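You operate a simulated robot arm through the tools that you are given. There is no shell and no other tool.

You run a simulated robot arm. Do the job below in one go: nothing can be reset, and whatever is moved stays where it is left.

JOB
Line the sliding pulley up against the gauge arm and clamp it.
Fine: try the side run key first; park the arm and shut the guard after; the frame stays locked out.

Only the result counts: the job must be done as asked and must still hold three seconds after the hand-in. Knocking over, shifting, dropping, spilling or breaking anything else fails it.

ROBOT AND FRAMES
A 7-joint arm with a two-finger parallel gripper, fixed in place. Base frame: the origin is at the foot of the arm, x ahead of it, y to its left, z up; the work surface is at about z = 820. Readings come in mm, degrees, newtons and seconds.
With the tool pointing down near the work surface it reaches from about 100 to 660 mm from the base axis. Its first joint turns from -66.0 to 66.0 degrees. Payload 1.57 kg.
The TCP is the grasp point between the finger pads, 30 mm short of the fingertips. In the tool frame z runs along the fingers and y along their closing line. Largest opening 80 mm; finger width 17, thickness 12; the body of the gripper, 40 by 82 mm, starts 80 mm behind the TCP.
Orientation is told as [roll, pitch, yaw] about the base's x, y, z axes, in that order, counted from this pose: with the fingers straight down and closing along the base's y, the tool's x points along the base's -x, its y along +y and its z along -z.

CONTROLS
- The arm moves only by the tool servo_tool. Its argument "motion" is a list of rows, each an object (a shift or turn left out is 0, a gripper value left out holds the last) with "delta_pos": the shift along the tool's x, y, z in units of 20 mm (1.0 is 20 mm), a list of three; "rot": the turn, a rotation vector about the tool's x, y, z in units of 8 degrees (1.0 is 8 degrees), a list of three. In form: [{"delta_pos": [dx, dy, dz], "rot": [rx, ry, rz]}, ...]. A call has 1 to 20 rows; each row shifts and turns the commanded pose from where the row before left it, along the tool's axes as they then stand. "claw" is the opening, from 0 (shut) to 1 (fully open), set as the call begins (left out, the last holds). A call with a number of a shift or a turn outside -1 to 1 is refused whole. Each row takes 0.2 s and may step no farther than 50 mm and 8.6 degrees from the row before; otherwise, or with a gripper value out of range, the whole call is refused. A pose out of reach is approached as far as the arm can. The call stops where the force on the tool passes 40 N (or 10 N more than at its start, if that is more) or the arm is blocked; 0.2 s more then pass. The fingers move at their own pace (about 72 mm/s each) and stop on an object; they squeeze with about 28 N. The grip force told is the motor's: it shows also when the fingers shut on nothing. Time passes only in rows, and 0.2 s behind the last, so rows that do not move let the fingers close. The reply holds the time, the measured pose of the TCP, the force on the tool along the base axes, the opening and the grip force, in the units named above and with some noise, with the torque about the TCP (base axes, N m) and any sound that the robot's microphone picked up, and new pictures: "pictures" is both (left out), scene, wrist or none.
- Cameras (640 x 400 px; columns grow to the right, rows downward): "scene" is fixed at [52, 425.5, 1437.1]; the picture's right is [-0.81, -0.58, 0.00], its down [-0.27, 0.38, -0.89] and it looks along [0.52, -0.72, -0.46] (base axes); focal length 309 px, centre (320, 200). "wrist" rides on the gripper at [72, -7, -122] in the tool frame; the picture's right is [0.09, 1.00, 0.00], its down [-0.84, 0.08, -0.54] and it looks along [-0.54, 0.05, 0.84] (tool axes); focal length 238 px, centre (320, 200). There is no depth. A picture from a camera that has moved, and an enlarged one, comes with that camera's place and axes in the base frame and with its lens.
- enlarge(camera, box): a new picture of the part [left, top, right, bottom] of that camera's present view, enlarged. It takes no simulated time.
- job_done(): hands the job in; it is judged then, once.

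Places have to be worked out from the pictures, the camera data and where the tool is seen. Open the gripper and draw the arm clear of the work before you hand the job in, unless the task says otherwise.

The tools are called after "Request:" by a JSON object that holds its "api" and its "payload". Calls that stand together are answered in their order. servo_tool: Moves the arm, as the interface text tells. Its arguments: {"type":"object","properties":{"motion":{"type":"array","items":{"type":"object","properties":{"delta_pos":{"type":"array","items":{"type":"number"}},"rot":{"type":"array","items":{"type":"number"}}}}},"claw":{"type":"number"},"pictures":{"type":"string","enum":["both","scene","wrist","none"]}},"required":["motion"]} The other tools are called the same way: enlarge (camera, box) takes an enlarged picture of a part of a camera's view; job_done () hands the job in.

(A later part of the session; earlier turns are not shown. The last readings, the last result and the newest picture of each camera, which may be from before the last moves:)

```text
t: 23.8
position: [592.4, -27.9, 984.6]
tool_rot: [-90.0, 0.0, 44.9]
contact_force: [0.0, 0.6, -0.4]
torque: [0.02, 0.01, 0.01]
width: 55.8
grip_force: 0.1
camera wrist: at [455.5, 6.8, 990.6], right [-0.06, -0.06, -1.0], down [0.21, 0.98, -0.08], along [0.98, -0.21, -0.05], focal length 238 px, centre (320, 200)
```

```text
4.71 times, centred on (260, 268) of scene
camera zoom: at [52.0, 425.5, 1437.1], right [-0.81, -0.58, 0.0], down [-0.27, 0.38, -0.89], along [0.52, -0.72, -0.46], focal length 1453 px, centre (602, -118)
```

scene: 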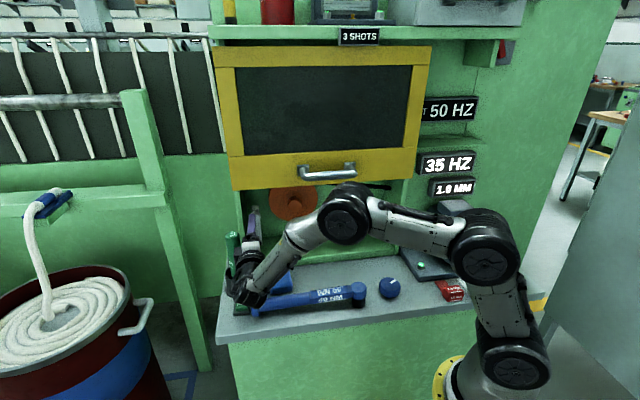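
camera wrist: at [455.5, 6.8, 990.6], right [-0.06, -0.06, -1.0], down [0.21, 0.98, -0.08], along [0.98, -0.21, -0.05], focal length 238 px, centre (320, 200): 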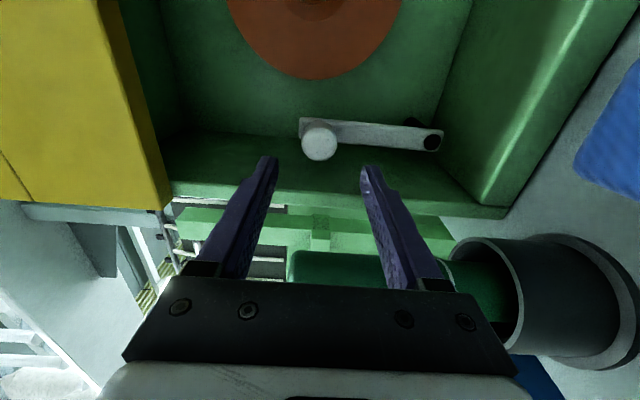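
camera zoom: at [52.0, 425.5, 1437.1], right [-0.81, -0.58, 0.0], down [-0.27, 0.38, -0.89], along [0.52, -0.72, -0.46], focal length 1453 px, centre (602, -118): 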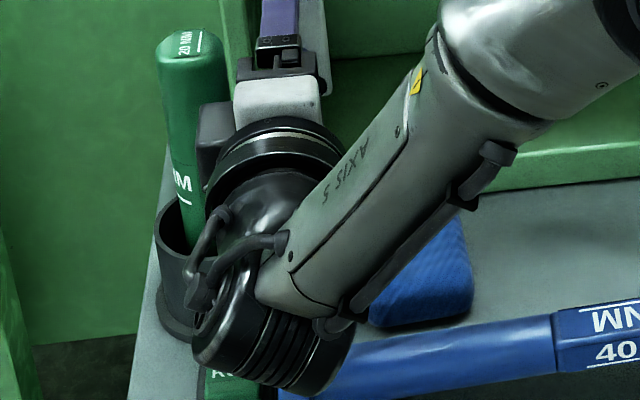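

The gripper has a box on its left side that would come close to the wrench if I went straight in. I yaw the tool 25° so that it comes in from the right, and line up along that slanted axis first.

Request:
{"api": "servo_tool", "payload": {"motion": [{"delta_pos": [0.4, 0, -0.3], "rot": [0, -0.5, 0]}, {"delta_pos": [0.4, 0, -0.3], "rot": [0, -1, 0]}, {"delta_pos": [0.4, 0, 0], "rot": [0, -1, 0]}, {"delta_pos": [0.4, 0, 0], "rot": [0, -0.625, 0]}], "pictures": "both"}}

Request:
{"api": "enlarge", "payload": {"camera": "scene", "box": [215, 195, 325, 295]}}

```text
t: 24.8
position: [565.2, -47.3, 984.5]
tool_rot: [-90.0, -0.1, 70.1]
contact_force: [0.6, -0.2, 0.1]
torque: [-0.03, 0.0, -0.03]
width: 55.9
grip_force: 0.1
camera wrist: at [426.1, -73.6, 990.8], right [-0.03, -0.09, -1.0], down [-0.23, 0.97, -0.08], along [0.97, 0.22, -0.05], focal length 238 px, centre (320, 200)
```

scene: 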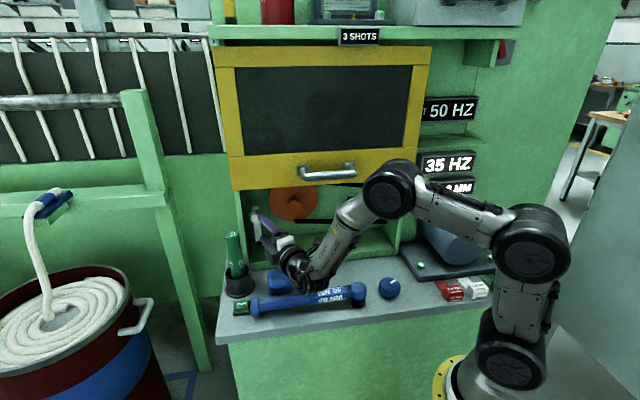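
wrist: 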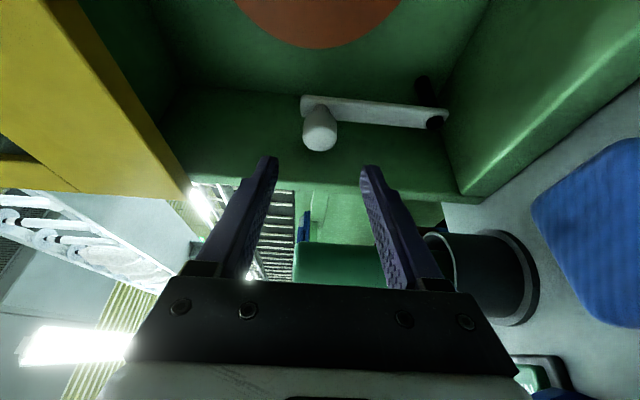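

```text
4.00 times, centred on (270, 245) of scene
camera zoom: at [51.9, 425.5, 1437.1], right [-0.81, -0.58, 0.0], down [-0.27, 0.38, -0.89], along [0.52, -0.72, -0.46], focal length 1235 px, centre (520, 20)
```

zoom: 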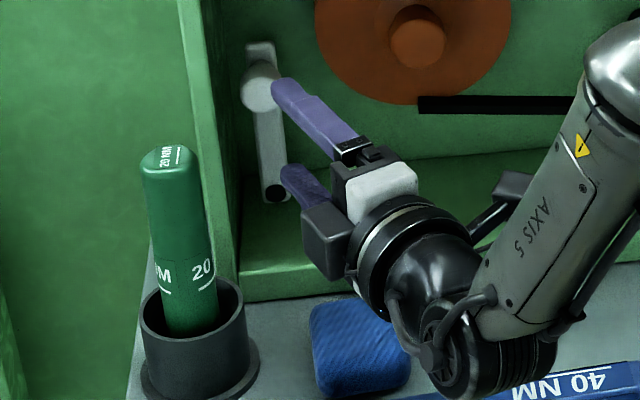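

Clearance to the wrench is now ample. I advance along the slanted axis toward the knob, stopping 10 mm short to check.

Request:
{"api": "servo_tool", "payload": {"motion": [{"delta_pos": [0.25, 0, 0.4]}, {"delta_pos": [0.2, 0, 0.8]}, {"delta_pos": [0, 0, 0.8]}, {"delta_pos": [0, 0, 0.8]}, {"delta_pos": [0, 0, 0.7]}], "pictures": "both"}}

Request:
{"api": "enlarge", "payload": {"camera": "wrist", "box": [220, 60, 460, 240]}}

Request:
{"api": "enlarge", "payload": {"camera": "scene", "box": [225, 180, 305, 260]}}

```text
t: 26.0
position: [628.5, -81.0, 984.0]
tool_rot: [-89.9, 0.0, 70.0]
contact_force: [0.2, 0.3, 0.4]
torque: [-0.01, -0.03, 0.01]
width: 56.1
grip_force: 0.0
camera wrist: at [489.8, -106.7, 990.3], right [-0.03, -0.09, -1.0], down [-0.22, 0.97, -0.08], along [0.97, 0.22, -0.05], focal length 238 px, centre (320, 200)
```

scene: 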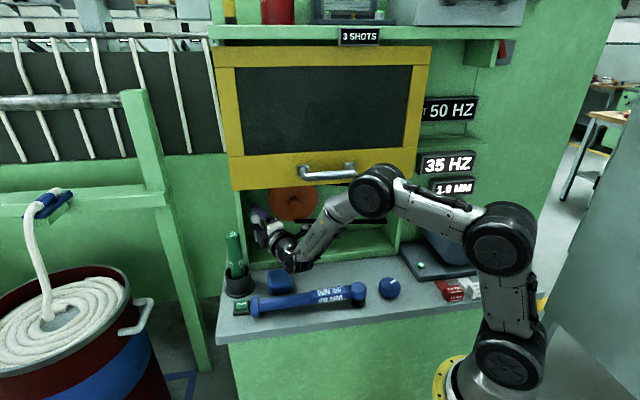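
wrist: 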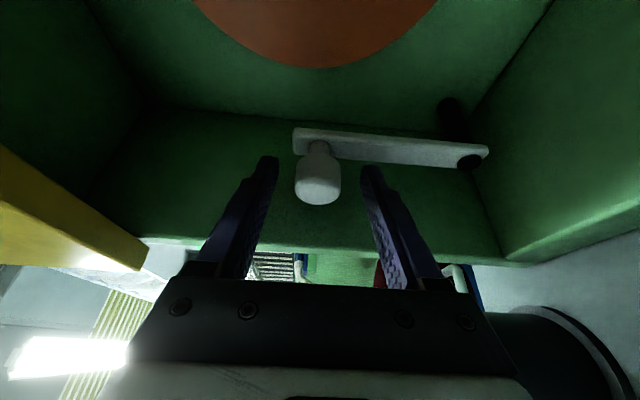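

```text
2.22 times, centred on (340, 150) of wrist
camera zoom: at [489.8, -106.7, 990.3], right [-0.03, -0.09, -1.0], down [-0.22, 0.97, -0.08], along [0.97, 0.22, -0.05], focal length 530 px, centre (276, 311)
```

zoom: 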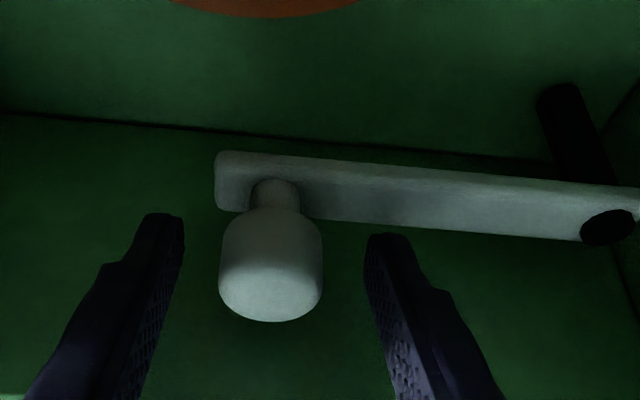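

```text
5.00 times, centred on (265, 220) of scene
camera zoom: at [51.9, 425.5, 1437.1], right [-0.81, -0.58, 0.0], down [-0.27, 0.38, -0.89], along [0.52, -0.72, -0.46], focal length 1544 px, centre (595, 100)
```

zoom: 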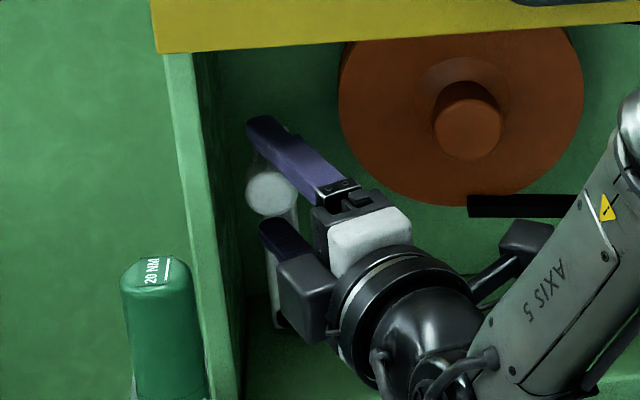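

The knob sits between the fingertips, centred in height. I go 4 mm further and close on it gently.

Request:
{"api": "servo_tool", "payload": {"motion": [{"delta_pos": [0, 0, 0.2]}, {"delta_pos": [0, 0, 0]}], "pictures": "none"}}

Request:
{"api": "servo_tool", "payload": {"motion": [{"delta_pos": [0, 0, 0]}, {"delta_pos": [0, 0, 0]}], "claw": 0.3, "pictures": "both"}}

Request:
{"api": "enlarge", "payload": {"camera": "wrist", "box": [220, 60, 460, 240]}}

```text
t: 26.6
position: [632.5, -80.3, 984.1]
tool_rot: [-90.0, 0.0, 70.0]
contact_force: [0.3, -0.9, -0.2]
torque: [0.03, 0.02, 0.02]
width: 56.1
grip_force: 0.0
```

```text
t: 27.2
position: [632.4, -80.9, 985.4]
tool_rot: [-90.1, 0.0, 70.0]
contact_force: [-1.2, 0.7, 3.3]
torque: [0.04, 0.01, -0.01]
width: 29.6
grip_force: 30.6
camera wrist: at [493.0, -108.1, 991.2], right [-0.03, -0.09, -1.0], down [-0.22, 0.97, -0.08], along [0.97, 0.22, -0.05], focal length 238 px, centre (320, 200)
```

scene: 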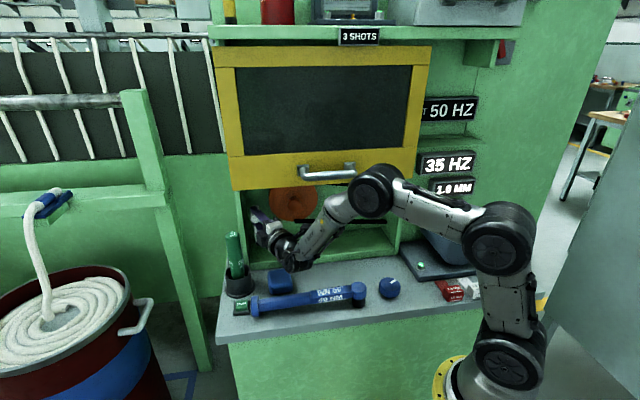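
wrist: 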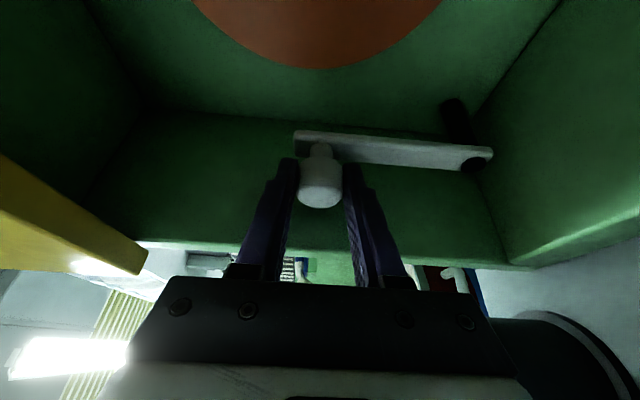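

```text
2.22 times, centred on (340, 150) of wrist
camera zoom: at [493.0, -108.1, 991.2], right [-0.03, -0.09, -1.0], down [-0.22, 0.97, -0.08], along [0.97, 0.22, -0.05], focal length 530 px, centre (276, 311)
```

zoom: 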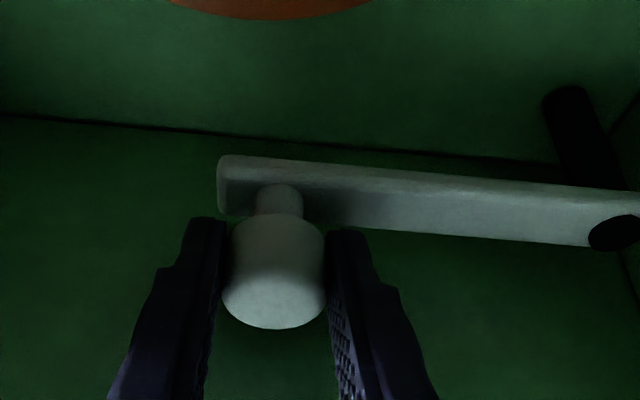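

I have the knob (29.6 mm, 30 N grip). I swing it along its arc about the pivot (radius about 117 mm) to the right over the pulley, the first 24° to start with, watching the force.

Request:
{"api": "servo_tool", "payload": {"motion": [{"delta_pos": [0.277, 0.008, -0.129]}, {"delta_pos": [0.277, 0.024, -0.129]}, {"delta_pos": [0.548, 0.096, -0.256]}, {"delta_pos": [0.536, 0.159, -0.25]}, {"delta_pos": [0.518, 0.22, -0.242]}], "pictures": "both"}}

Request:
{"api": "enlarge", "payload": {"camera": "scene", "box": [225, 180, 325, 260]}}

```text
t: 28.4
position: [598.9, -114.8, 976.8]
tool_rot: [-90.3, -0.1, 70.1]
contact_force: [10.7, -2.1, 5.2]
torque: [0.37, -0.65, 0.1]
width: 28.7
grip_force: 39.2
camera wrist: at [459.4, -141.0, 982.4], right [-0.03, -0.09, -1.0], down [-0.22, 0.97, -0.08], along [0.97, 0.22, -0.05], focal length 238 px, centre (320, 200)
```

scene: 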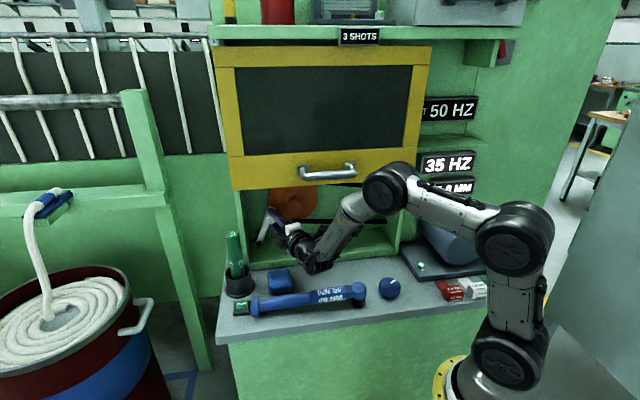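
wrist: 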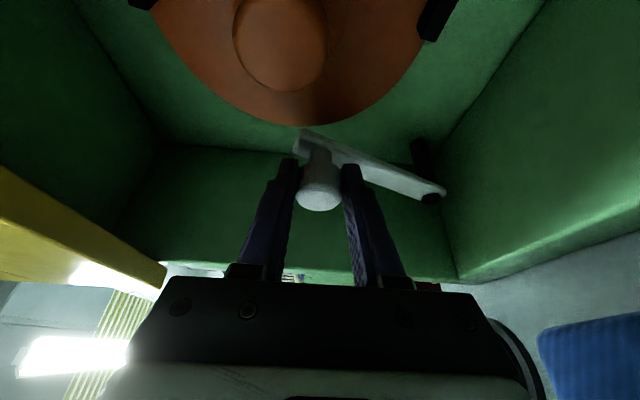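

```text
5.00 times, centred on (275, 220) of scene
camera zoom: at [52.1, 425.5, 1437.1], right [-0.81, -0.58, 0.0], down [-0.27, 0.38, -0.89], along [0.51, -0.72, -0.46], focal length 1544 px, centre (545, 100)
```

zoom: 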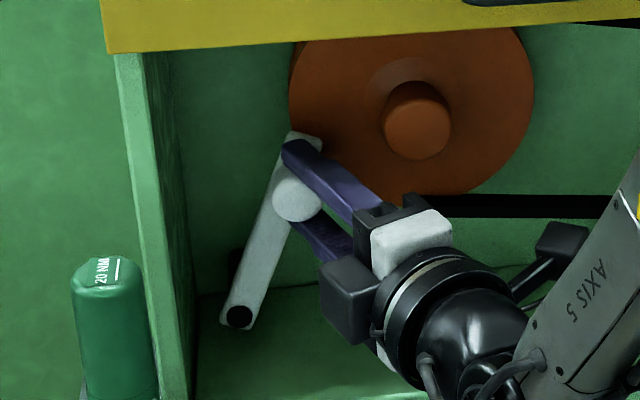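

The arm swings freely with about 10 N. I continue along the arc to about 48°.

Request:
{"api": "servo_tool", "payload": {"motion": [{"delta_pos": [0.494, 0.2775, -0.2305]}, {"delta_pos": [0.467, 0.3325, -0.2176]}, {"delta_pos": [0.4305, 0.3875, -0.2007]}, {"delta_pos": [0.392, 0.4325, -0.183]}], "pictures": "both"}}

Request:
{"api": "enlarge", "payload": {"camera": "scene", "box": [225, 180, 325, 260]}}

Request:
{"api": "enlarge", "payload": {"camera": "wrist", "box": [180, 0, 480, 240]}}

```text
t: 29.4
position: [576.7, -133.0, 959.7]
tool_rot: [-91.4, -0.6, 68.5]
contact_force: [-3.7, -0.6, 3.3]
torque: [0.54, 0.56, 0.02]
width: 29.2
grip_force: 39.8
out of reach, approached as far as the arm can: row 3, 4
stopped in row 4: the force on the tool passed its limit at 41 N (the readings are from after the stop); the commanded pose is now the measured one
camera wrist: at [437.5, -155.0, 963.3], right [-0.01, -0.09, -1.0], down [-0.2, 0.98, -0.08], along [0.98, 0.19, -0.02], focal length 238 px, centre (320, 200)
```

scene: 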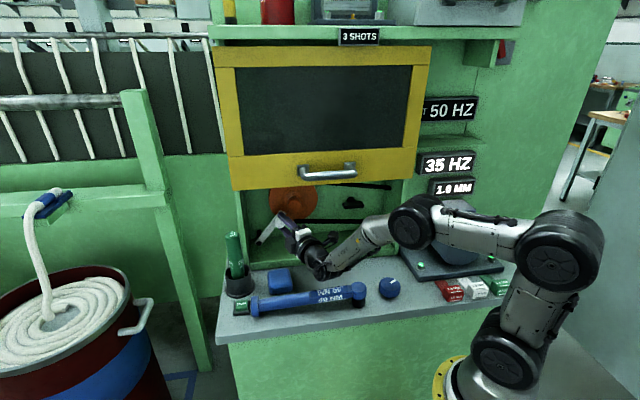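
wrist: 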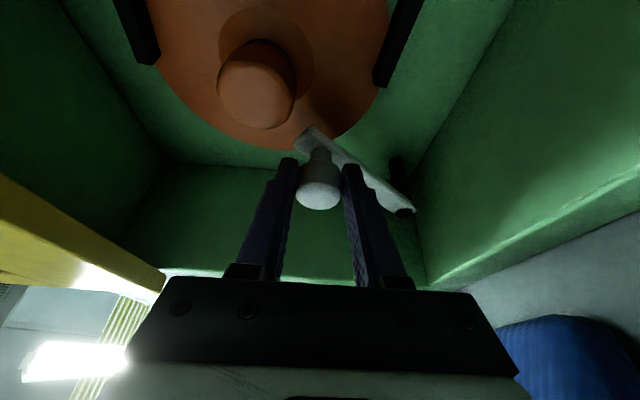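

```text
5.00 times, centred on (275, 220) of scene
camera zoom: at [51.8, 425.5, 1437.1], right [-0.81, -0.58, 0.0], down [-0.27, 0.38, -0.89], along [0.52, -0.72, -0.46], focal length 1544 px, centre (545, 100)
```

zoom: 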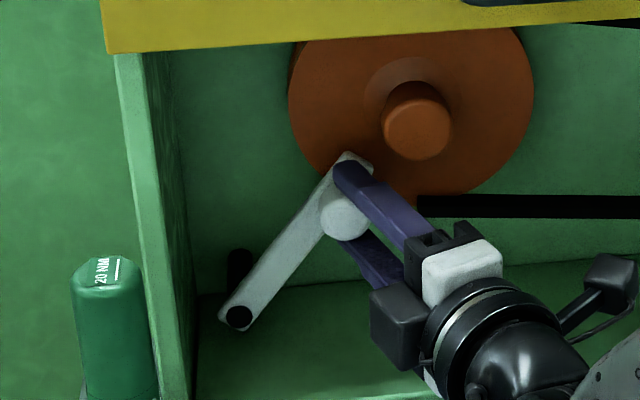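

```text
1.67 times, centred on (330, 120) of wrist
camera zoom: at [437.5, -155.0, 963.3], right [-0.01, -0.09, -1.0], down [-0.2, 0.98, -0.08], along [0.98, 0.19, -0.02], focal length 397 px, centre (303, 333)
```

zoom: 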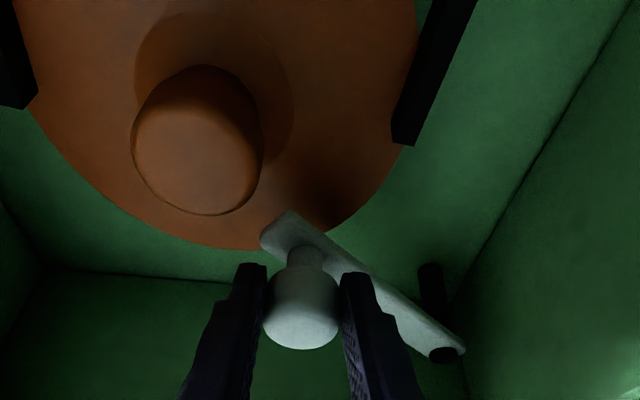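

The wrist ran out of reach at about 40° of swing, and the force has now relaxed. The gauge arm points at the hub and its tip overlaps the pulley face. I open the fingers and see whether the arm stays there.

Request:
{"api": "servo_tool", "payload": {"motion": [{"delta_pos": [0, 0, 0]}, {"delta_pos": [0, 0, 0]}, {"delta_pos": [0, 0, 0]}], "claw": 0.7, "pictures": "wrist"}}

Request:
{"api": "enlarge", "payload": {"camera": "scene", "box": [225, 180, 325, 260]}}

```text
t: 30.2
position: [577.7, -132.1, 960.8]
tool_rot: [-91.4, -0.5, 68.5]
contact_force: [0.3, 0.1, -0.8]
torque: [0.02, -0.01, -0.04]
width: 56.2
grip_force: 0.2
camera wrist: at [437.8, -154.7, 963.1], right [-0.01, -0.09, -1.0], down [-0.2, 0.98, -0.08], along [0.98, 0.2, -0.03], focal length 238 px, centre (320, 200)
```

wrist: 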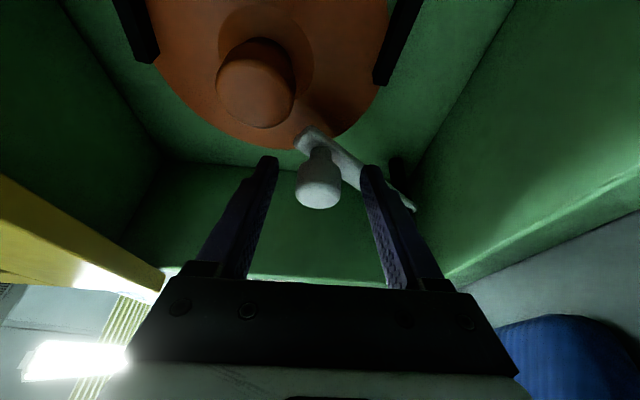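

```text
5.00 times, centred on (275, 220) of scene
camera zoom: at [52.0, 425.5, 1437.1], right [-0.81, -0.58, 0.0], down [-0.27, 0.38, -0.89], along [0.52, -0.72, -0.46], focal length 1544 px, centre (545, 100)
```

zoom: 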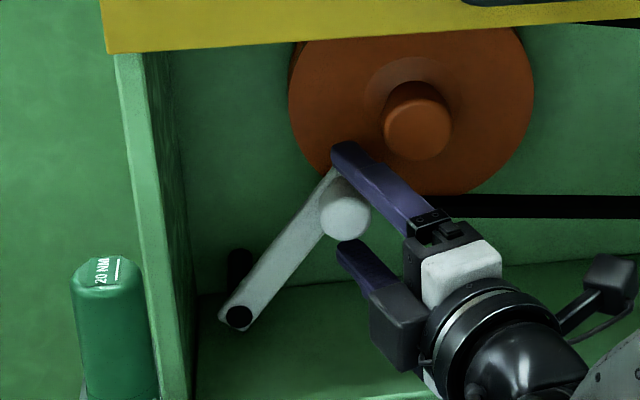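

The gauge arm stays put by itself. I back straight off along the tool axis, square up to the machine (yaw back 23.5°) and roll so the fingers will straddle the hub clear of the gauge-arm tip.

Request:
{"api": "servo_tool", "payload": {"motion": [{"delta_pos": [0, 0, -0.5]}, {"delta_pos": [0, 0, -1]}, {"delta_pos": [0, 0, -1]}, {"delta_pos": [0, 0, -1]}, {"delta_pos": [0, 0, -1]}, {"rot": [-0.175, 0.9, -0.06]}, {"rot": [0, 1, 0]}, {"rot": [0, 1.0, 0]}, {"rot": [0, 0.04, -1]}, {"rot": [0, 0, -1]}, {"rot": [0, 0, -1]}, {"rot": [0, 0, -1]}, {"rot": [0, 0, -1]}], "claw": 1, "pictures": "both"}}

Request:
{"api": "enlarge", "payload": {"camera": "scene", "box": [225, 170, 325, 260]}}

```text
t: 33.0
position: [493.6, -98.1, 957.8]
tool_rot: [-89.9, 40.1, 45.2]
contact_force: [-0.3, -0.4, 0.8]
torque: [-0.04, 0.0, -0.01]
width: 79.6
grip_force: 0.0
camera wrist: at [371.9, -48.8, 1009.2], right [-0.5, -0.5, -0.7], down [0.03, 0.8, -0.6], along [0.86, -0.32, -0.39], focal length 238 px, centre (320, 200)
```

scene: 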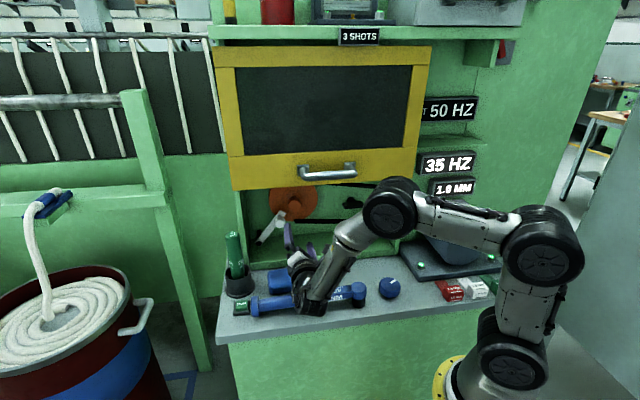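
wrist: 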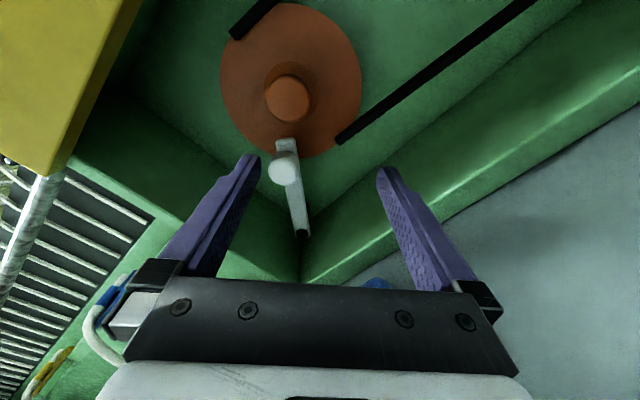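

```text
4.44 times, centred on (275, 215) of scene
camera zoom: at [52.0, 425.5, 1437.1], right [-0.81, -0.58, 0.0], down [-0.27, 0.38, -0.89], along [0.52, -0.72, -0.46], focal length 1372 px, centre (520, 133)
```

zoom: 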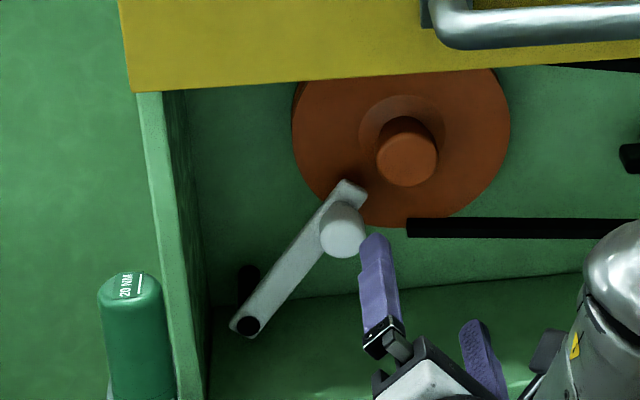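

The fingers are now on the diagonal perpendicular to the gauge arm. The hub centre is at about s=281, z=1001, with its front at about d=545. I line up in front of it.

Request:
{"api": "servo_tool", "payload": {"motion": [{"delta_pos": [0.45, -0.57, 0.6]}, {"delta_pos": [0.45, -0.57, 0.6]}, {"delta_pos": [0.44, -0.56, 0.6]}, {"delta_pos": [0, 0, 0.78]}], "pictures": "both"}}

Request:
{"api": "enlarge", "payload": {"camera": "wrist", "box": [180, 0, 460, 240]}}

Request:
{"api": "enlarge", "payload": {"camera": "scene", "box": [235, 150, 355, 260]}}

```text
t: 34.0
position: [533.1, -135.1, 1001.2]
tool_rot: [-89.9, 39.9, 45.1]
contact_force: [-0.2, 0.7, -0.1]
torque: [-0.02, -0.01, -0.01]
width: 79.9
grip_force: 0.1
camera wrist: at [410.0, -85.1, 1052.3], right [-0.5, -0.5, -0.7], down [0.03, 0.8, -0.6], along [0.86, -0.32, -0.39], focal length 238 px, centre (320, 200)
```

scene: 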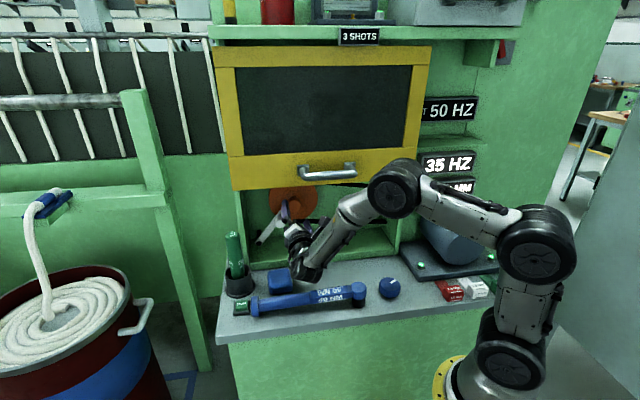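
wrist: 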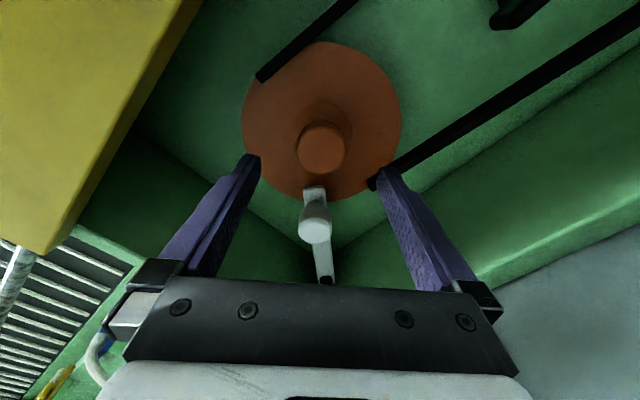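

```text
1.67 times, centred on (320, 120) of wrist
camera zoom: at [410.0, -85.1, 1052.3], right [-0.5, -0.5, -0.7], down [0.03, 0.8, -0.6], along [0.86, -0.32, -0.39], focal length 397 px, centre (320, 333)
```

zoom: 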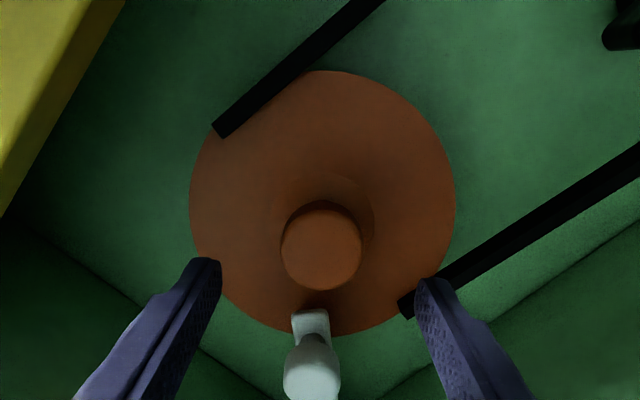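

```text
3.64 times, centred on (295, 205) of scene
camera zoom: at [51.9, 425.5, 1437.1], right [-0.81, -0.58, 0.0], down [-0.27, 0.38, -0.89], along [0.52, -0.72, -0.46], focal length 1123 px, centre (411, 182)
```

zoom: 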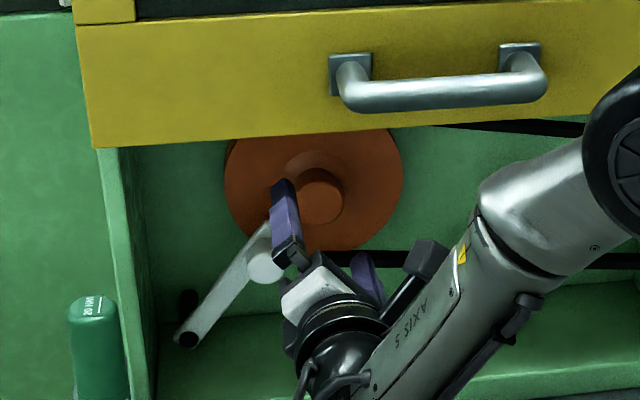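

The hub is centred between the open fingers. I advance so that the tips reach about d=567, which should be short of the pulley face, with force watching.

Request:
{"api": "servo_tool", "payload": {"motion": [{"delta_pos": [0, 0, 0.8]}, {"delta_pos": [0, 0, 0.8]}, {"delta_pos": [0, 0, 0.8]}, {"delta_pos": [0, 0, 0.5]}, {"delta_pos": [0, 0, 0.3]}], "pictures": "both"}}

Request:
{"api": "enlarge", "payload": {"camera": "wrist", "box": [180, 40, 460, 240]}}

Request:
{"api": "enlarge", "payload": {"camera": "scene", "box": [235, 150, 355, 260]}}

```text
t: 35.2
position: [576.0, -180.8, 1002.2]
tool_rot: [-90.0, 39.9, 45.1]
contact_force: [0.9, 0.6, 0.1]
torque: [-0.02, 0.0, 0.02]
width: 79.8
grip_force: 0.2
camera wrist: at [453.7, -130.2, 1053.3], right [-0.5, -0.5, -0.7], down [0.03, 0.8, -0.6], along [0.86, -0.32, -0.39], focal length 238 px, centre (320, 200)
```

scene: 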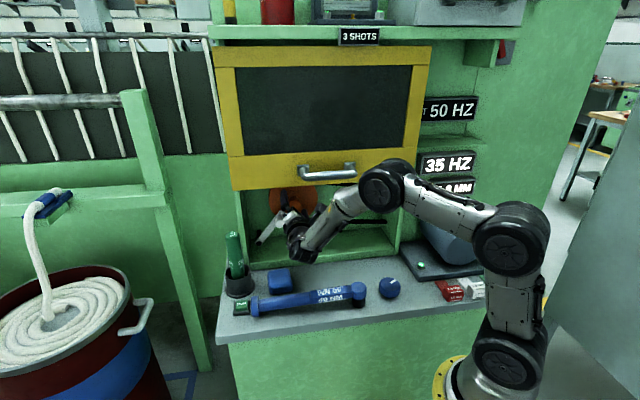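
wrist: 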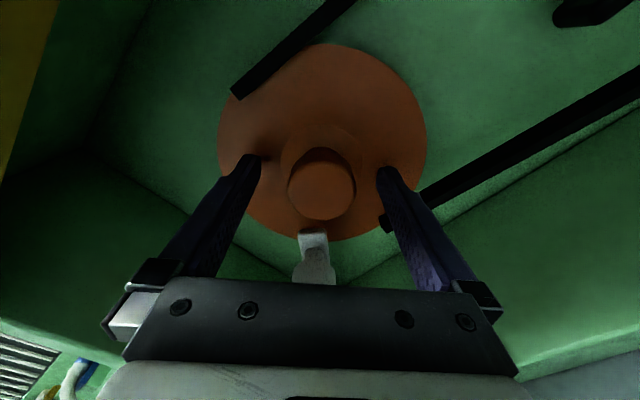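

```text
2.00 times, centred on (320, 140) of wrist
camera zoom: at [453.7, -130.2, 1053.3], right [-0.5, -0.5, -0.7], down [0.03, 0.8, -0.6], along [0.86, -0.32, -0.39], focal length 477 px, centre (320, 320)
```

zoom: 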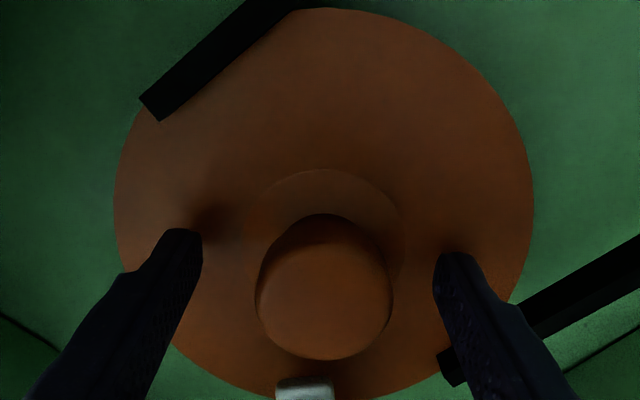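

```text
3.64 times, centred on (295, 205) of scene
camera zoom: at [52.0, 425.5, 1437.1], right [-0.81, -0.58, 0.0], down [-0.27, 0.38, -0.89], along [0.52, -0.72, -0.46], focal length 1123 px, centre (411, 182)
```

zoom: 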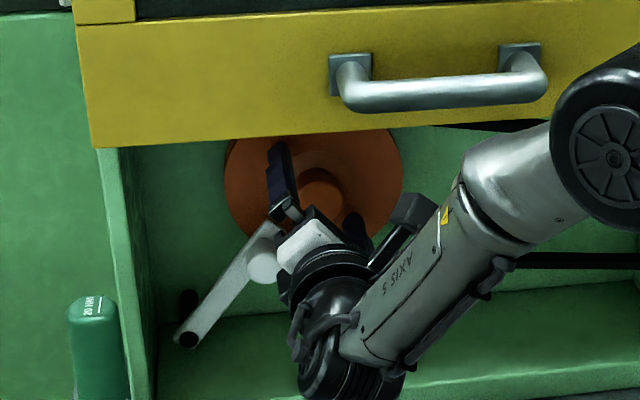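

The hub front is about 24 mm inside the fingertips. I nudge 4 mm to centre, go in 5 mm more, and close on the hub.

Request:
{"api": "servo_tool", "payload": {"motion": [{"delta_pos": [-0.2, 0.06, 0.1]}, {"delta_pos": [0, 0, 0.15]}], "pictures": "none"}}

Request:
{"api": "servo_tool", "payload": {"motion": [{"delta_pos": [0, 0, 0]}, {"delta_pos": [0, 0, 0]}, {"delta_pos": [0, 0, 0]}], "claw": 0.4, "pictures": "wrist"}}

Request:
{"api": "enlarge", "payload": {"camera": "wrist", "box": [180, 40, 460, 240]}}

```text
t: 35.9
position: [580.1, -181.7, 997.3]
tool_rot: [-90.0, 39.9, 45.1]
contact_force: [-0.4, -0.1, -0.4]
torque: [-0.03, 0.0, 0.0]
width: 80.1
grip_force: 0.0
```

```text
t: 36.6
position: [580.9, -181.5, 998.0]
tool_rot: [-90.0, 39.9, 45.1]
contact_force: [4.1, 1.0, 2.0]
torque: [0.06, 0.16, -0.12]
width: 42.0
grip_force: 43.7
camera wrist: at [459.3, -132.1, 1049.1], right [-0.5, -0.5, -0.7], down [0.03, 0.8, -0.6], along [0.87, -0.32, -0.38], focal length 238 px, centre (320, 200)
```

wrist: 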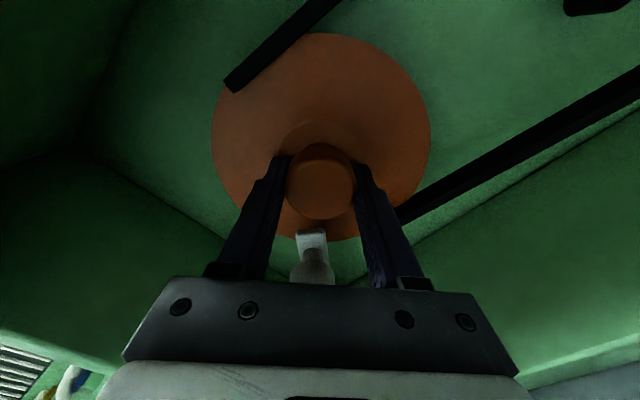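

```text
2.00 times, centred on (320, 140) of wrist
camera zoom: at [459.3, -132.1, 1049.1], right [-0.5, -0.5, -0.7], down [0.03, 0.8, -0.6], along [0.87, -0.32, -0.38], focal length 477 px, centre (320, 320)
```

zoom: 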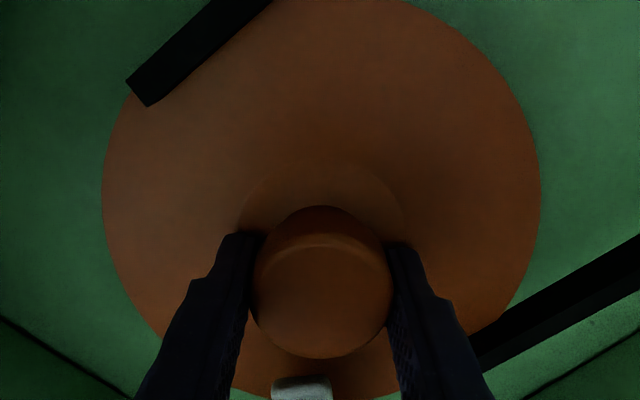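

The hub is gripped (42 mm). I pull outward in small steps, watching the force to feel the pulley slide and then meet the gauge arm.

Request:
{"api": "servo_tool", "payload": {"motion": [{"delta_pos": [0, 0, -0.05]}, {"delta_pos": [0, 0, -0.05]}, {"delta_pos": [0, 0, -0.05]}], "pictures": "wrist"}}

Request:
{"api": "enlarge", "payload": {"camera": "scene", "box": [235, 170, 335, 250]}}

```text
t: 37.5
position: [579.2, -180.1, 997.1]
tool_rot: [-89.9, 39.9, 44.9]
contact_force: [28.3, -18.7, -1.1]
torque: [-0.17, 0.0, 0.27]
width: 41.8
grip_force: 44.5
camera wrist: at [457.8, -130.8, 1049.4], right [-0.5, -0.5, -0.71], down [0.04, 0.8, -0.6], along [0.86, -0.32, -0.38], focal length 238 px, centre (320, 200)
```

wrist: 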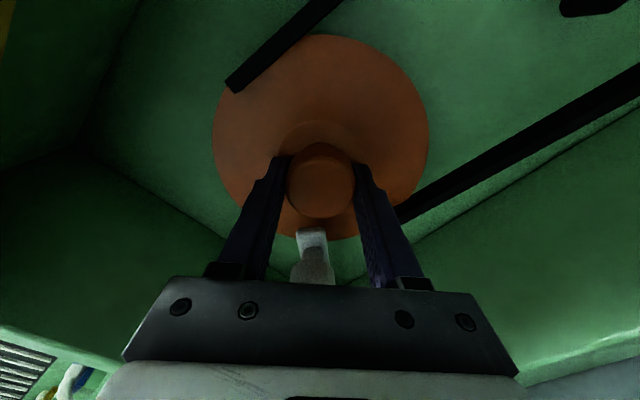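

```text
5.00 times, centred on (285, 210) of scene
camera zoom: at [52.8, 425.0, 1437.2], right [-0.81, -0.58, 0.0], down [-0.27, 0.38, -0.89], along [0.51, -0.72, -0.46], focal length 1544 px, centre (495, 150)
```

zoom: 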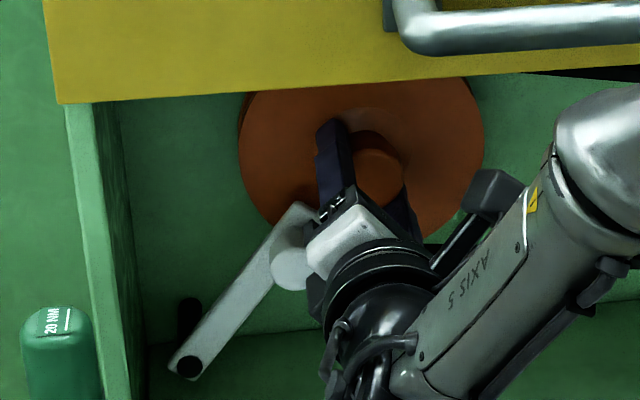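

Force rose to 33 N for 3 mm commanded. I wait a moment to see whether the pulley creeps or holds (it may still be clamped).

Request:
{"api": "servo_tool", "payload": {"motion": [{"delta_pos": [0, 0, 0]}, {"delta_pos": [0, 0, 0]}], "pictures": "none"}}

Request:
{"api": "enlarge", "payload": {"camera": "wrist", "box": [180, 40, 460, 240]}}

```text
t: 38.0
position: [581.3, -180.3, 997.6]
tool_rot: [-90.0, 39.9, 45.1]
contact_force: [26.2, -18.9, 1.9]
torque: [0.11, 0.29, -0.21]
width: 41.6
grip_force: 44.7
```

```text
2.00 times, centred on (320, 140) of wrist
camera zoom: at [457.6, -130.7, 1049.3], right [-0.5, -0.5, -0.71], down [0.04, 0.8, -0.6], along [0.86, -0.32, -0.38], focal length 477 px, centre (320, 320)
```

zoom: 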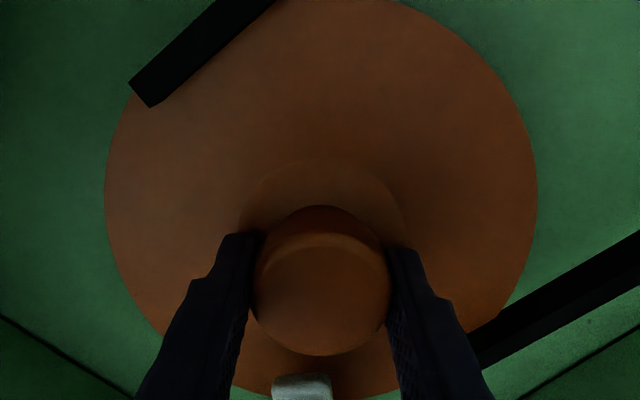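

The pulley didn't move; the fingers slipped about 2 mm on the hub at 33 N, so it's either still clamped or slides another way. I relax the pull and test an inward push and small sideways moves for free play.

Request:
{"api": "servo_tool", "payload": {"motion": [{"delta_pos": [0, 0, 0.04]}, {"delta_pos": [0, 0, 0]}], "pictures": "none"}}

Request:
{"api": "servo_tool", "payload": {"motion": [{"delta_pos": [0.038, 0.032, 0]}, {"delta_pos": [0, 0, 0]}], "pictures": "none"}}

Request:
{"api": "servo_tool", "payload": {"motion": [{"delta_pos": [-0.076, -0.064, 0]}, {"delta_pos": [0, 0, 0]}], "pictures": "none"}}

Request:
{"api": "servo_tool", "payload": {"motion": [{"delta_pos": [0.038, 0.032, 0]}, {"delta_pos": [0, 0, 0]}], "pictures": "none"}}

```text
t: 38.6
position: [579.7, -180.7, 998.2]
tool_rot: [-90.0, 39.9, 45.0]
contact_force: [8.6, -11.4, 9.5]
torque: [0.66, 0.65, 0.16]
width: 41.6
grip_force: 45.4
```

```text
t: 39.2
position: [579.5, -179.7, 998.5]
tool_rot: [-90.1, 39.8, 45.2]
contact_force: [11.1, -5.5, 7.4]
torque: [-0.49, -0.32, -1.09]
width: 41.6
grip_force: 44.6
```

```text
t: 39.9
position: [580.5, -180.9, 998.1]
tool_rot: [-90.1, 39.9, 44.9]
contact_force: [-3.9, -10.2, 14.8]
torque: [0.17, 0.54, 1.08]
width: 41.6
grip_force: 45.1
```

```text
t: 40.5
position: [579.8, -180.8, 997.6]
tool_rot: [-90.1, 39.9, 45.1]
contact_force: [3.0, -8.2, 10.0]
torque: [-0.42, -0.28, -1.18]
width: 41.8
grip_force: 45.2
```

There's no sideways slide either; the pulley seems held. I let go, back out and take a close look at the T-handle, which is probably the clamp.

Request:
{"api": "servo_tool", "payload": {"motion": [{"delta_pos": [0, 0, 0]}, {"delta_pos": [0, 0, 0]}, {"delta_pos": [0, 0, -0.5]}, {"delta_pos": [0, 0, -1]}, {"delta_pos": [0, 0, -1]}, {"delta_pos": [0, 0, -1]}, {"delta_pos": [0, 0, -1]}], "claw": 1, "pictures": "wrist"}}

Request:
{"api": "servo_tool", "payload": {"motion": [{"delta_pos": [0.6, 0.5, 0], "rot": [0, 0, 0.5]}, {"delta_pos": [0.6, 0.5, 0], "rot": [0, 0, 1]}, {"delta_pos": [0.7, 0.4, 0], "rot": [0, 0, 1]}, {"delta_pos": [0.8, 0.3, 0], "rot": [0, 0, 1]}, {"delta_pos": [0.9, 0.2, 0], "rot": [0, 0, 1]}, {"delta_pos": [0.9, 0.0, 0], "rot": [0, 0, 0.5]}, {"delta_pos": [0.9, 0.0, 0]}], "pictures": "both"}}

```text
t: 42.0
position: [514.0, -114.4, 997.5]
tool_rot: [-89.9, 39.9, 45.0]
contact_force: [-0.5, 0.6, -0.9]
torque: [0.0, 0.0, 0.01]
width: 80.0
grip_force: 0.0
camera wrist: at [393.6, -65.2, 1048.8], right [-0.5, -0.5, -0.7], down [0.03, 0.8, -0.6], along [0.86, -0.32, -0.39], focal length 238 px, centre (320, 200)
```

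wrist: 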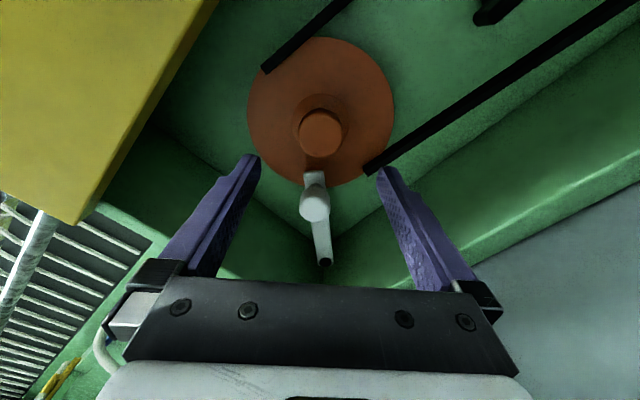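

```text
t: 43.6
position: [431.5, -200.7, 997.0]
tool_rot: [-90.0, -0.1, 45.2]
contact_force: [0.2, -0.4, -0.1]
torque: [0.03, -0.01, -0.01]
width: 79.9
grip_force: 0.1
camera wrist: at [294.6, -165.8, 1004.4], right [-0.06, -0.06, -1.0], down [0.21, 0.98, -0.07], along [0.98, -0.21, -0.05], focal length 238 px, centre (320, 200)
```

scene: 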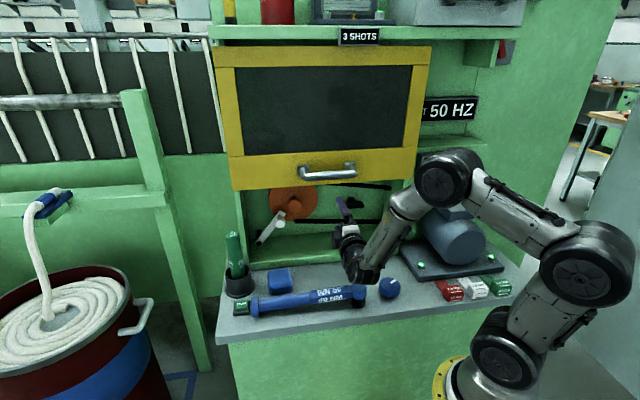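
wrist: 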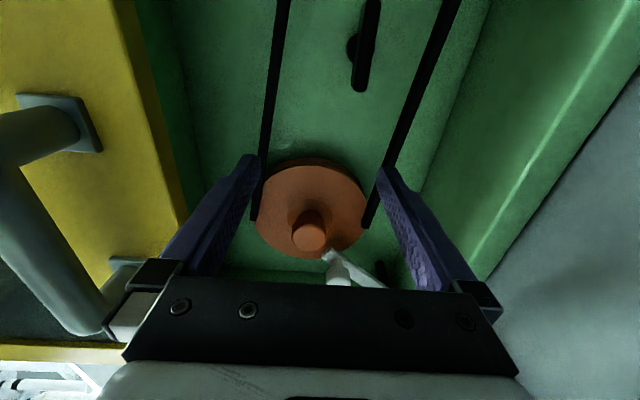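

From here I can see the pulley edge-on, the gauge arm and the T-handle. I enlarge these.

Request:
{"api": "enlarge", "payload": {"camera": "wrist", "box": [240, 140, 400, 300]}}

Request:
{"api": "enlarge", "payload": {"camera": "wrist", "box": [280, 0, 460, 130]}}

Request:
{"api": "enlarge", "payload": {"camera": "scene", "box": [310, 170, 420, 250]}}

Request:
{"api": "enlarge", "payload": {"camera": "scene", "box": [235, 170, 335, 250]}}

```text
2.50 times, centred on (320, 220) of wrist
camera zoom: at [294.6, -165.8, 1004.4], right [-0.06, -0.06, -1.0], down [0.21, 0.98, -0.07], along [0.98, -0.21, -0.05], focal length 596 px, centre (320, 150)
```

zoom: 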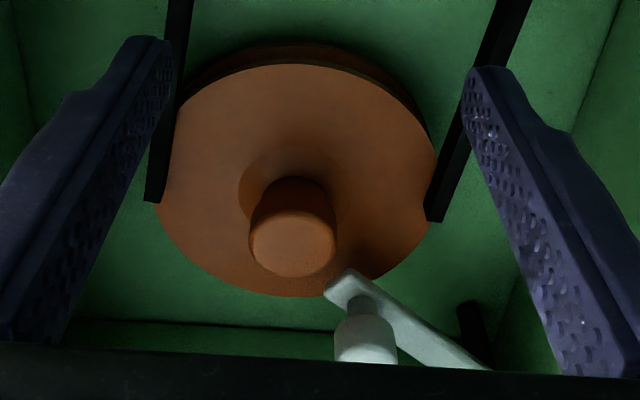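

```text
3.08 times, centred on (370, 65) of wrist
camera zoom: at [294.6, -165.8, 1004.4], right [-0.06, -0.06, -1.0], down [0.21, 0.98, -0.07], along [0.98, -0.21, -0.05], focal length 733 px, centre (166, 615)
```

zoom: 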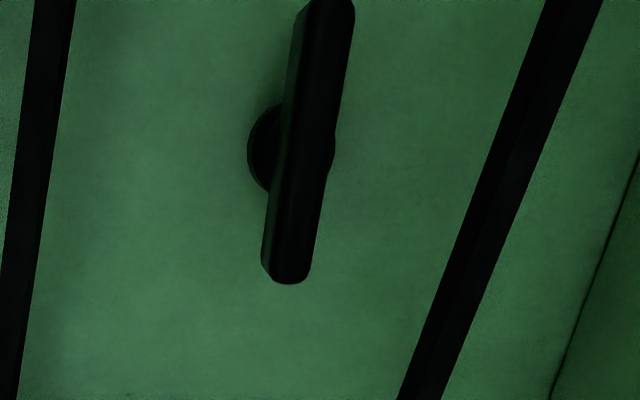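

```text
5.00 times, centred on (365, 210) of scene
camera zoom: at [52.0, 425.5, 1437.1], right [-0.81, -0.58, 0.0], down [-0.27, 0.38, -0.89], along [0.52, -0.72, -0.46], focal length 1544 px, centre (95, 150)
```

zoom: 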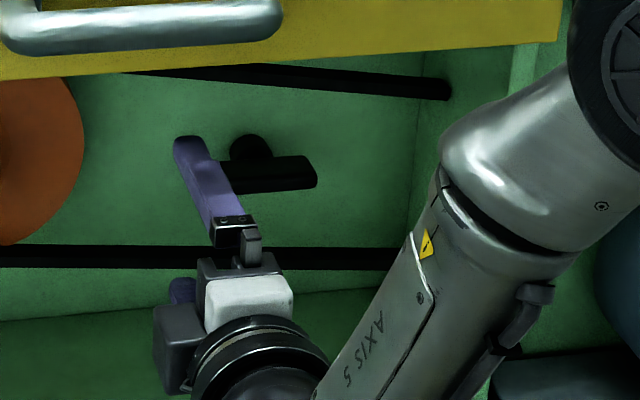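

```text
5.00 times, centred on (285, 210) of scene
camera zoom: at [52.0, 425.5, 1437.1], right [-0.81, -0.58, 0.0], down [-0.27, 0.38, -0.89], along [0.52, -0.72, -0.46], focal length 1544 px, centre (495, 150)
```

zoom: 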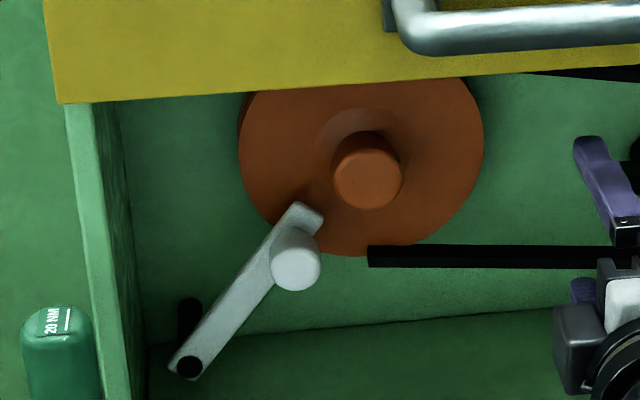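

The pulley face is at about d=590 and the gauge-arm tip is well in front of it, so the pulley has to slide out but is held, presumably by the T-handle clamp. The T-bar lies level on its stem axis at about s=88, z=964. I line up with it, fingers above and below.

Request:
{"api": "servo_tool", "payload": {"motion": [{"delta_pos": [0.747, 0.325, 0.3]}, {"delta_pos": [0.747, 0.325, 0.3]}, {"delta_pos": [0.747, 0.325, 0.4]}, {"delta_pos": [0.747, 0.325, 0.5]}, {"delta_pos": [0.747, 0.325, 0.5]}], "claw": 0.55, "pictures": "both"}}

Request:
{"api": "enlarge", "payload": {"camera": "wrist", "box": [200, 20, 460, 240]}}

Request:
{"api": "enlarge", "payload": {"camera": "scene", "box": [310, 170, 420, 250]}}

```text
t: 44.9
position: [408.7, -282.6, 965.2]
tool_rot: [-89.9, -0.2, 45.1]
contact_force: [-0.2, -0.4, 0.9]
torque: [0.01, -0.01, 0.0]
width: 44.1
grip_force: 0.1
camera wrist: at [271.8, -247.6, 971.7], right [-0.06, -0.06, -1.0], down [0.21, 0.98, -0.08], along [0.98, -0.21, -0.05], focal length 238 px, centre (320, 200)
```

scene: 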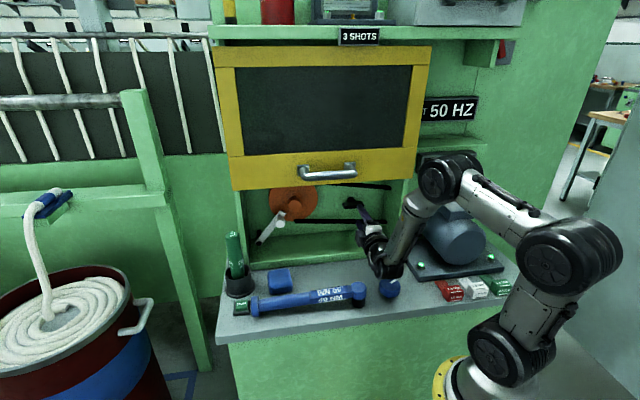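
wrist: 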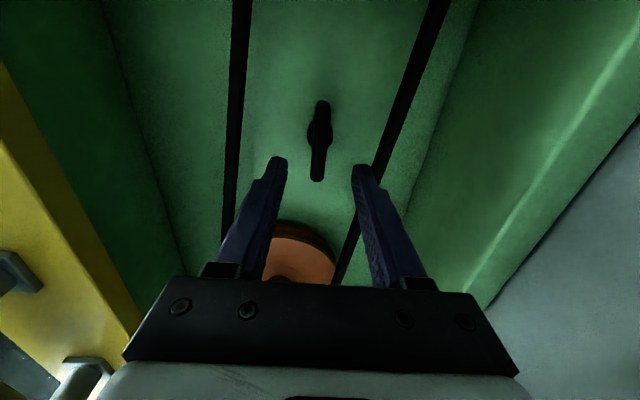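

```text
1.82 times, centred on (330, 130) of wrist
camera zoom: at [271.8, -247.6, 971.7], right [-0.06, -0.06, -1.0], down [0.21, 0.98, -0.08], along [0.98, -0.21, -0.05], focal length 433 px, centre (302, 327)
```

zoom: 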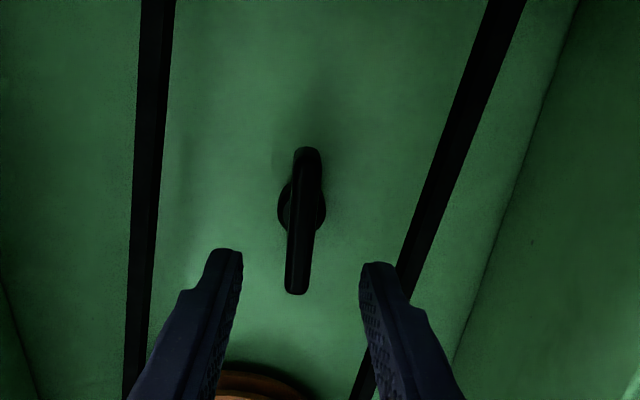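

```text
5.00 times, centred on (365, 210) of scene
camera zoom: at [52.0, 425.5, 1437.1], right [-0.81, -0.58, 0.0], down [-0.27, 0.38, -0.89], along [0.52, -0.72, -0.46], focal length 1544 px, centre (95, 150)
```

zoom: 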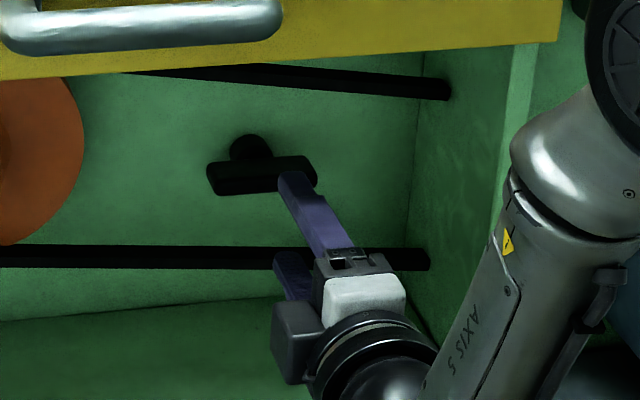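

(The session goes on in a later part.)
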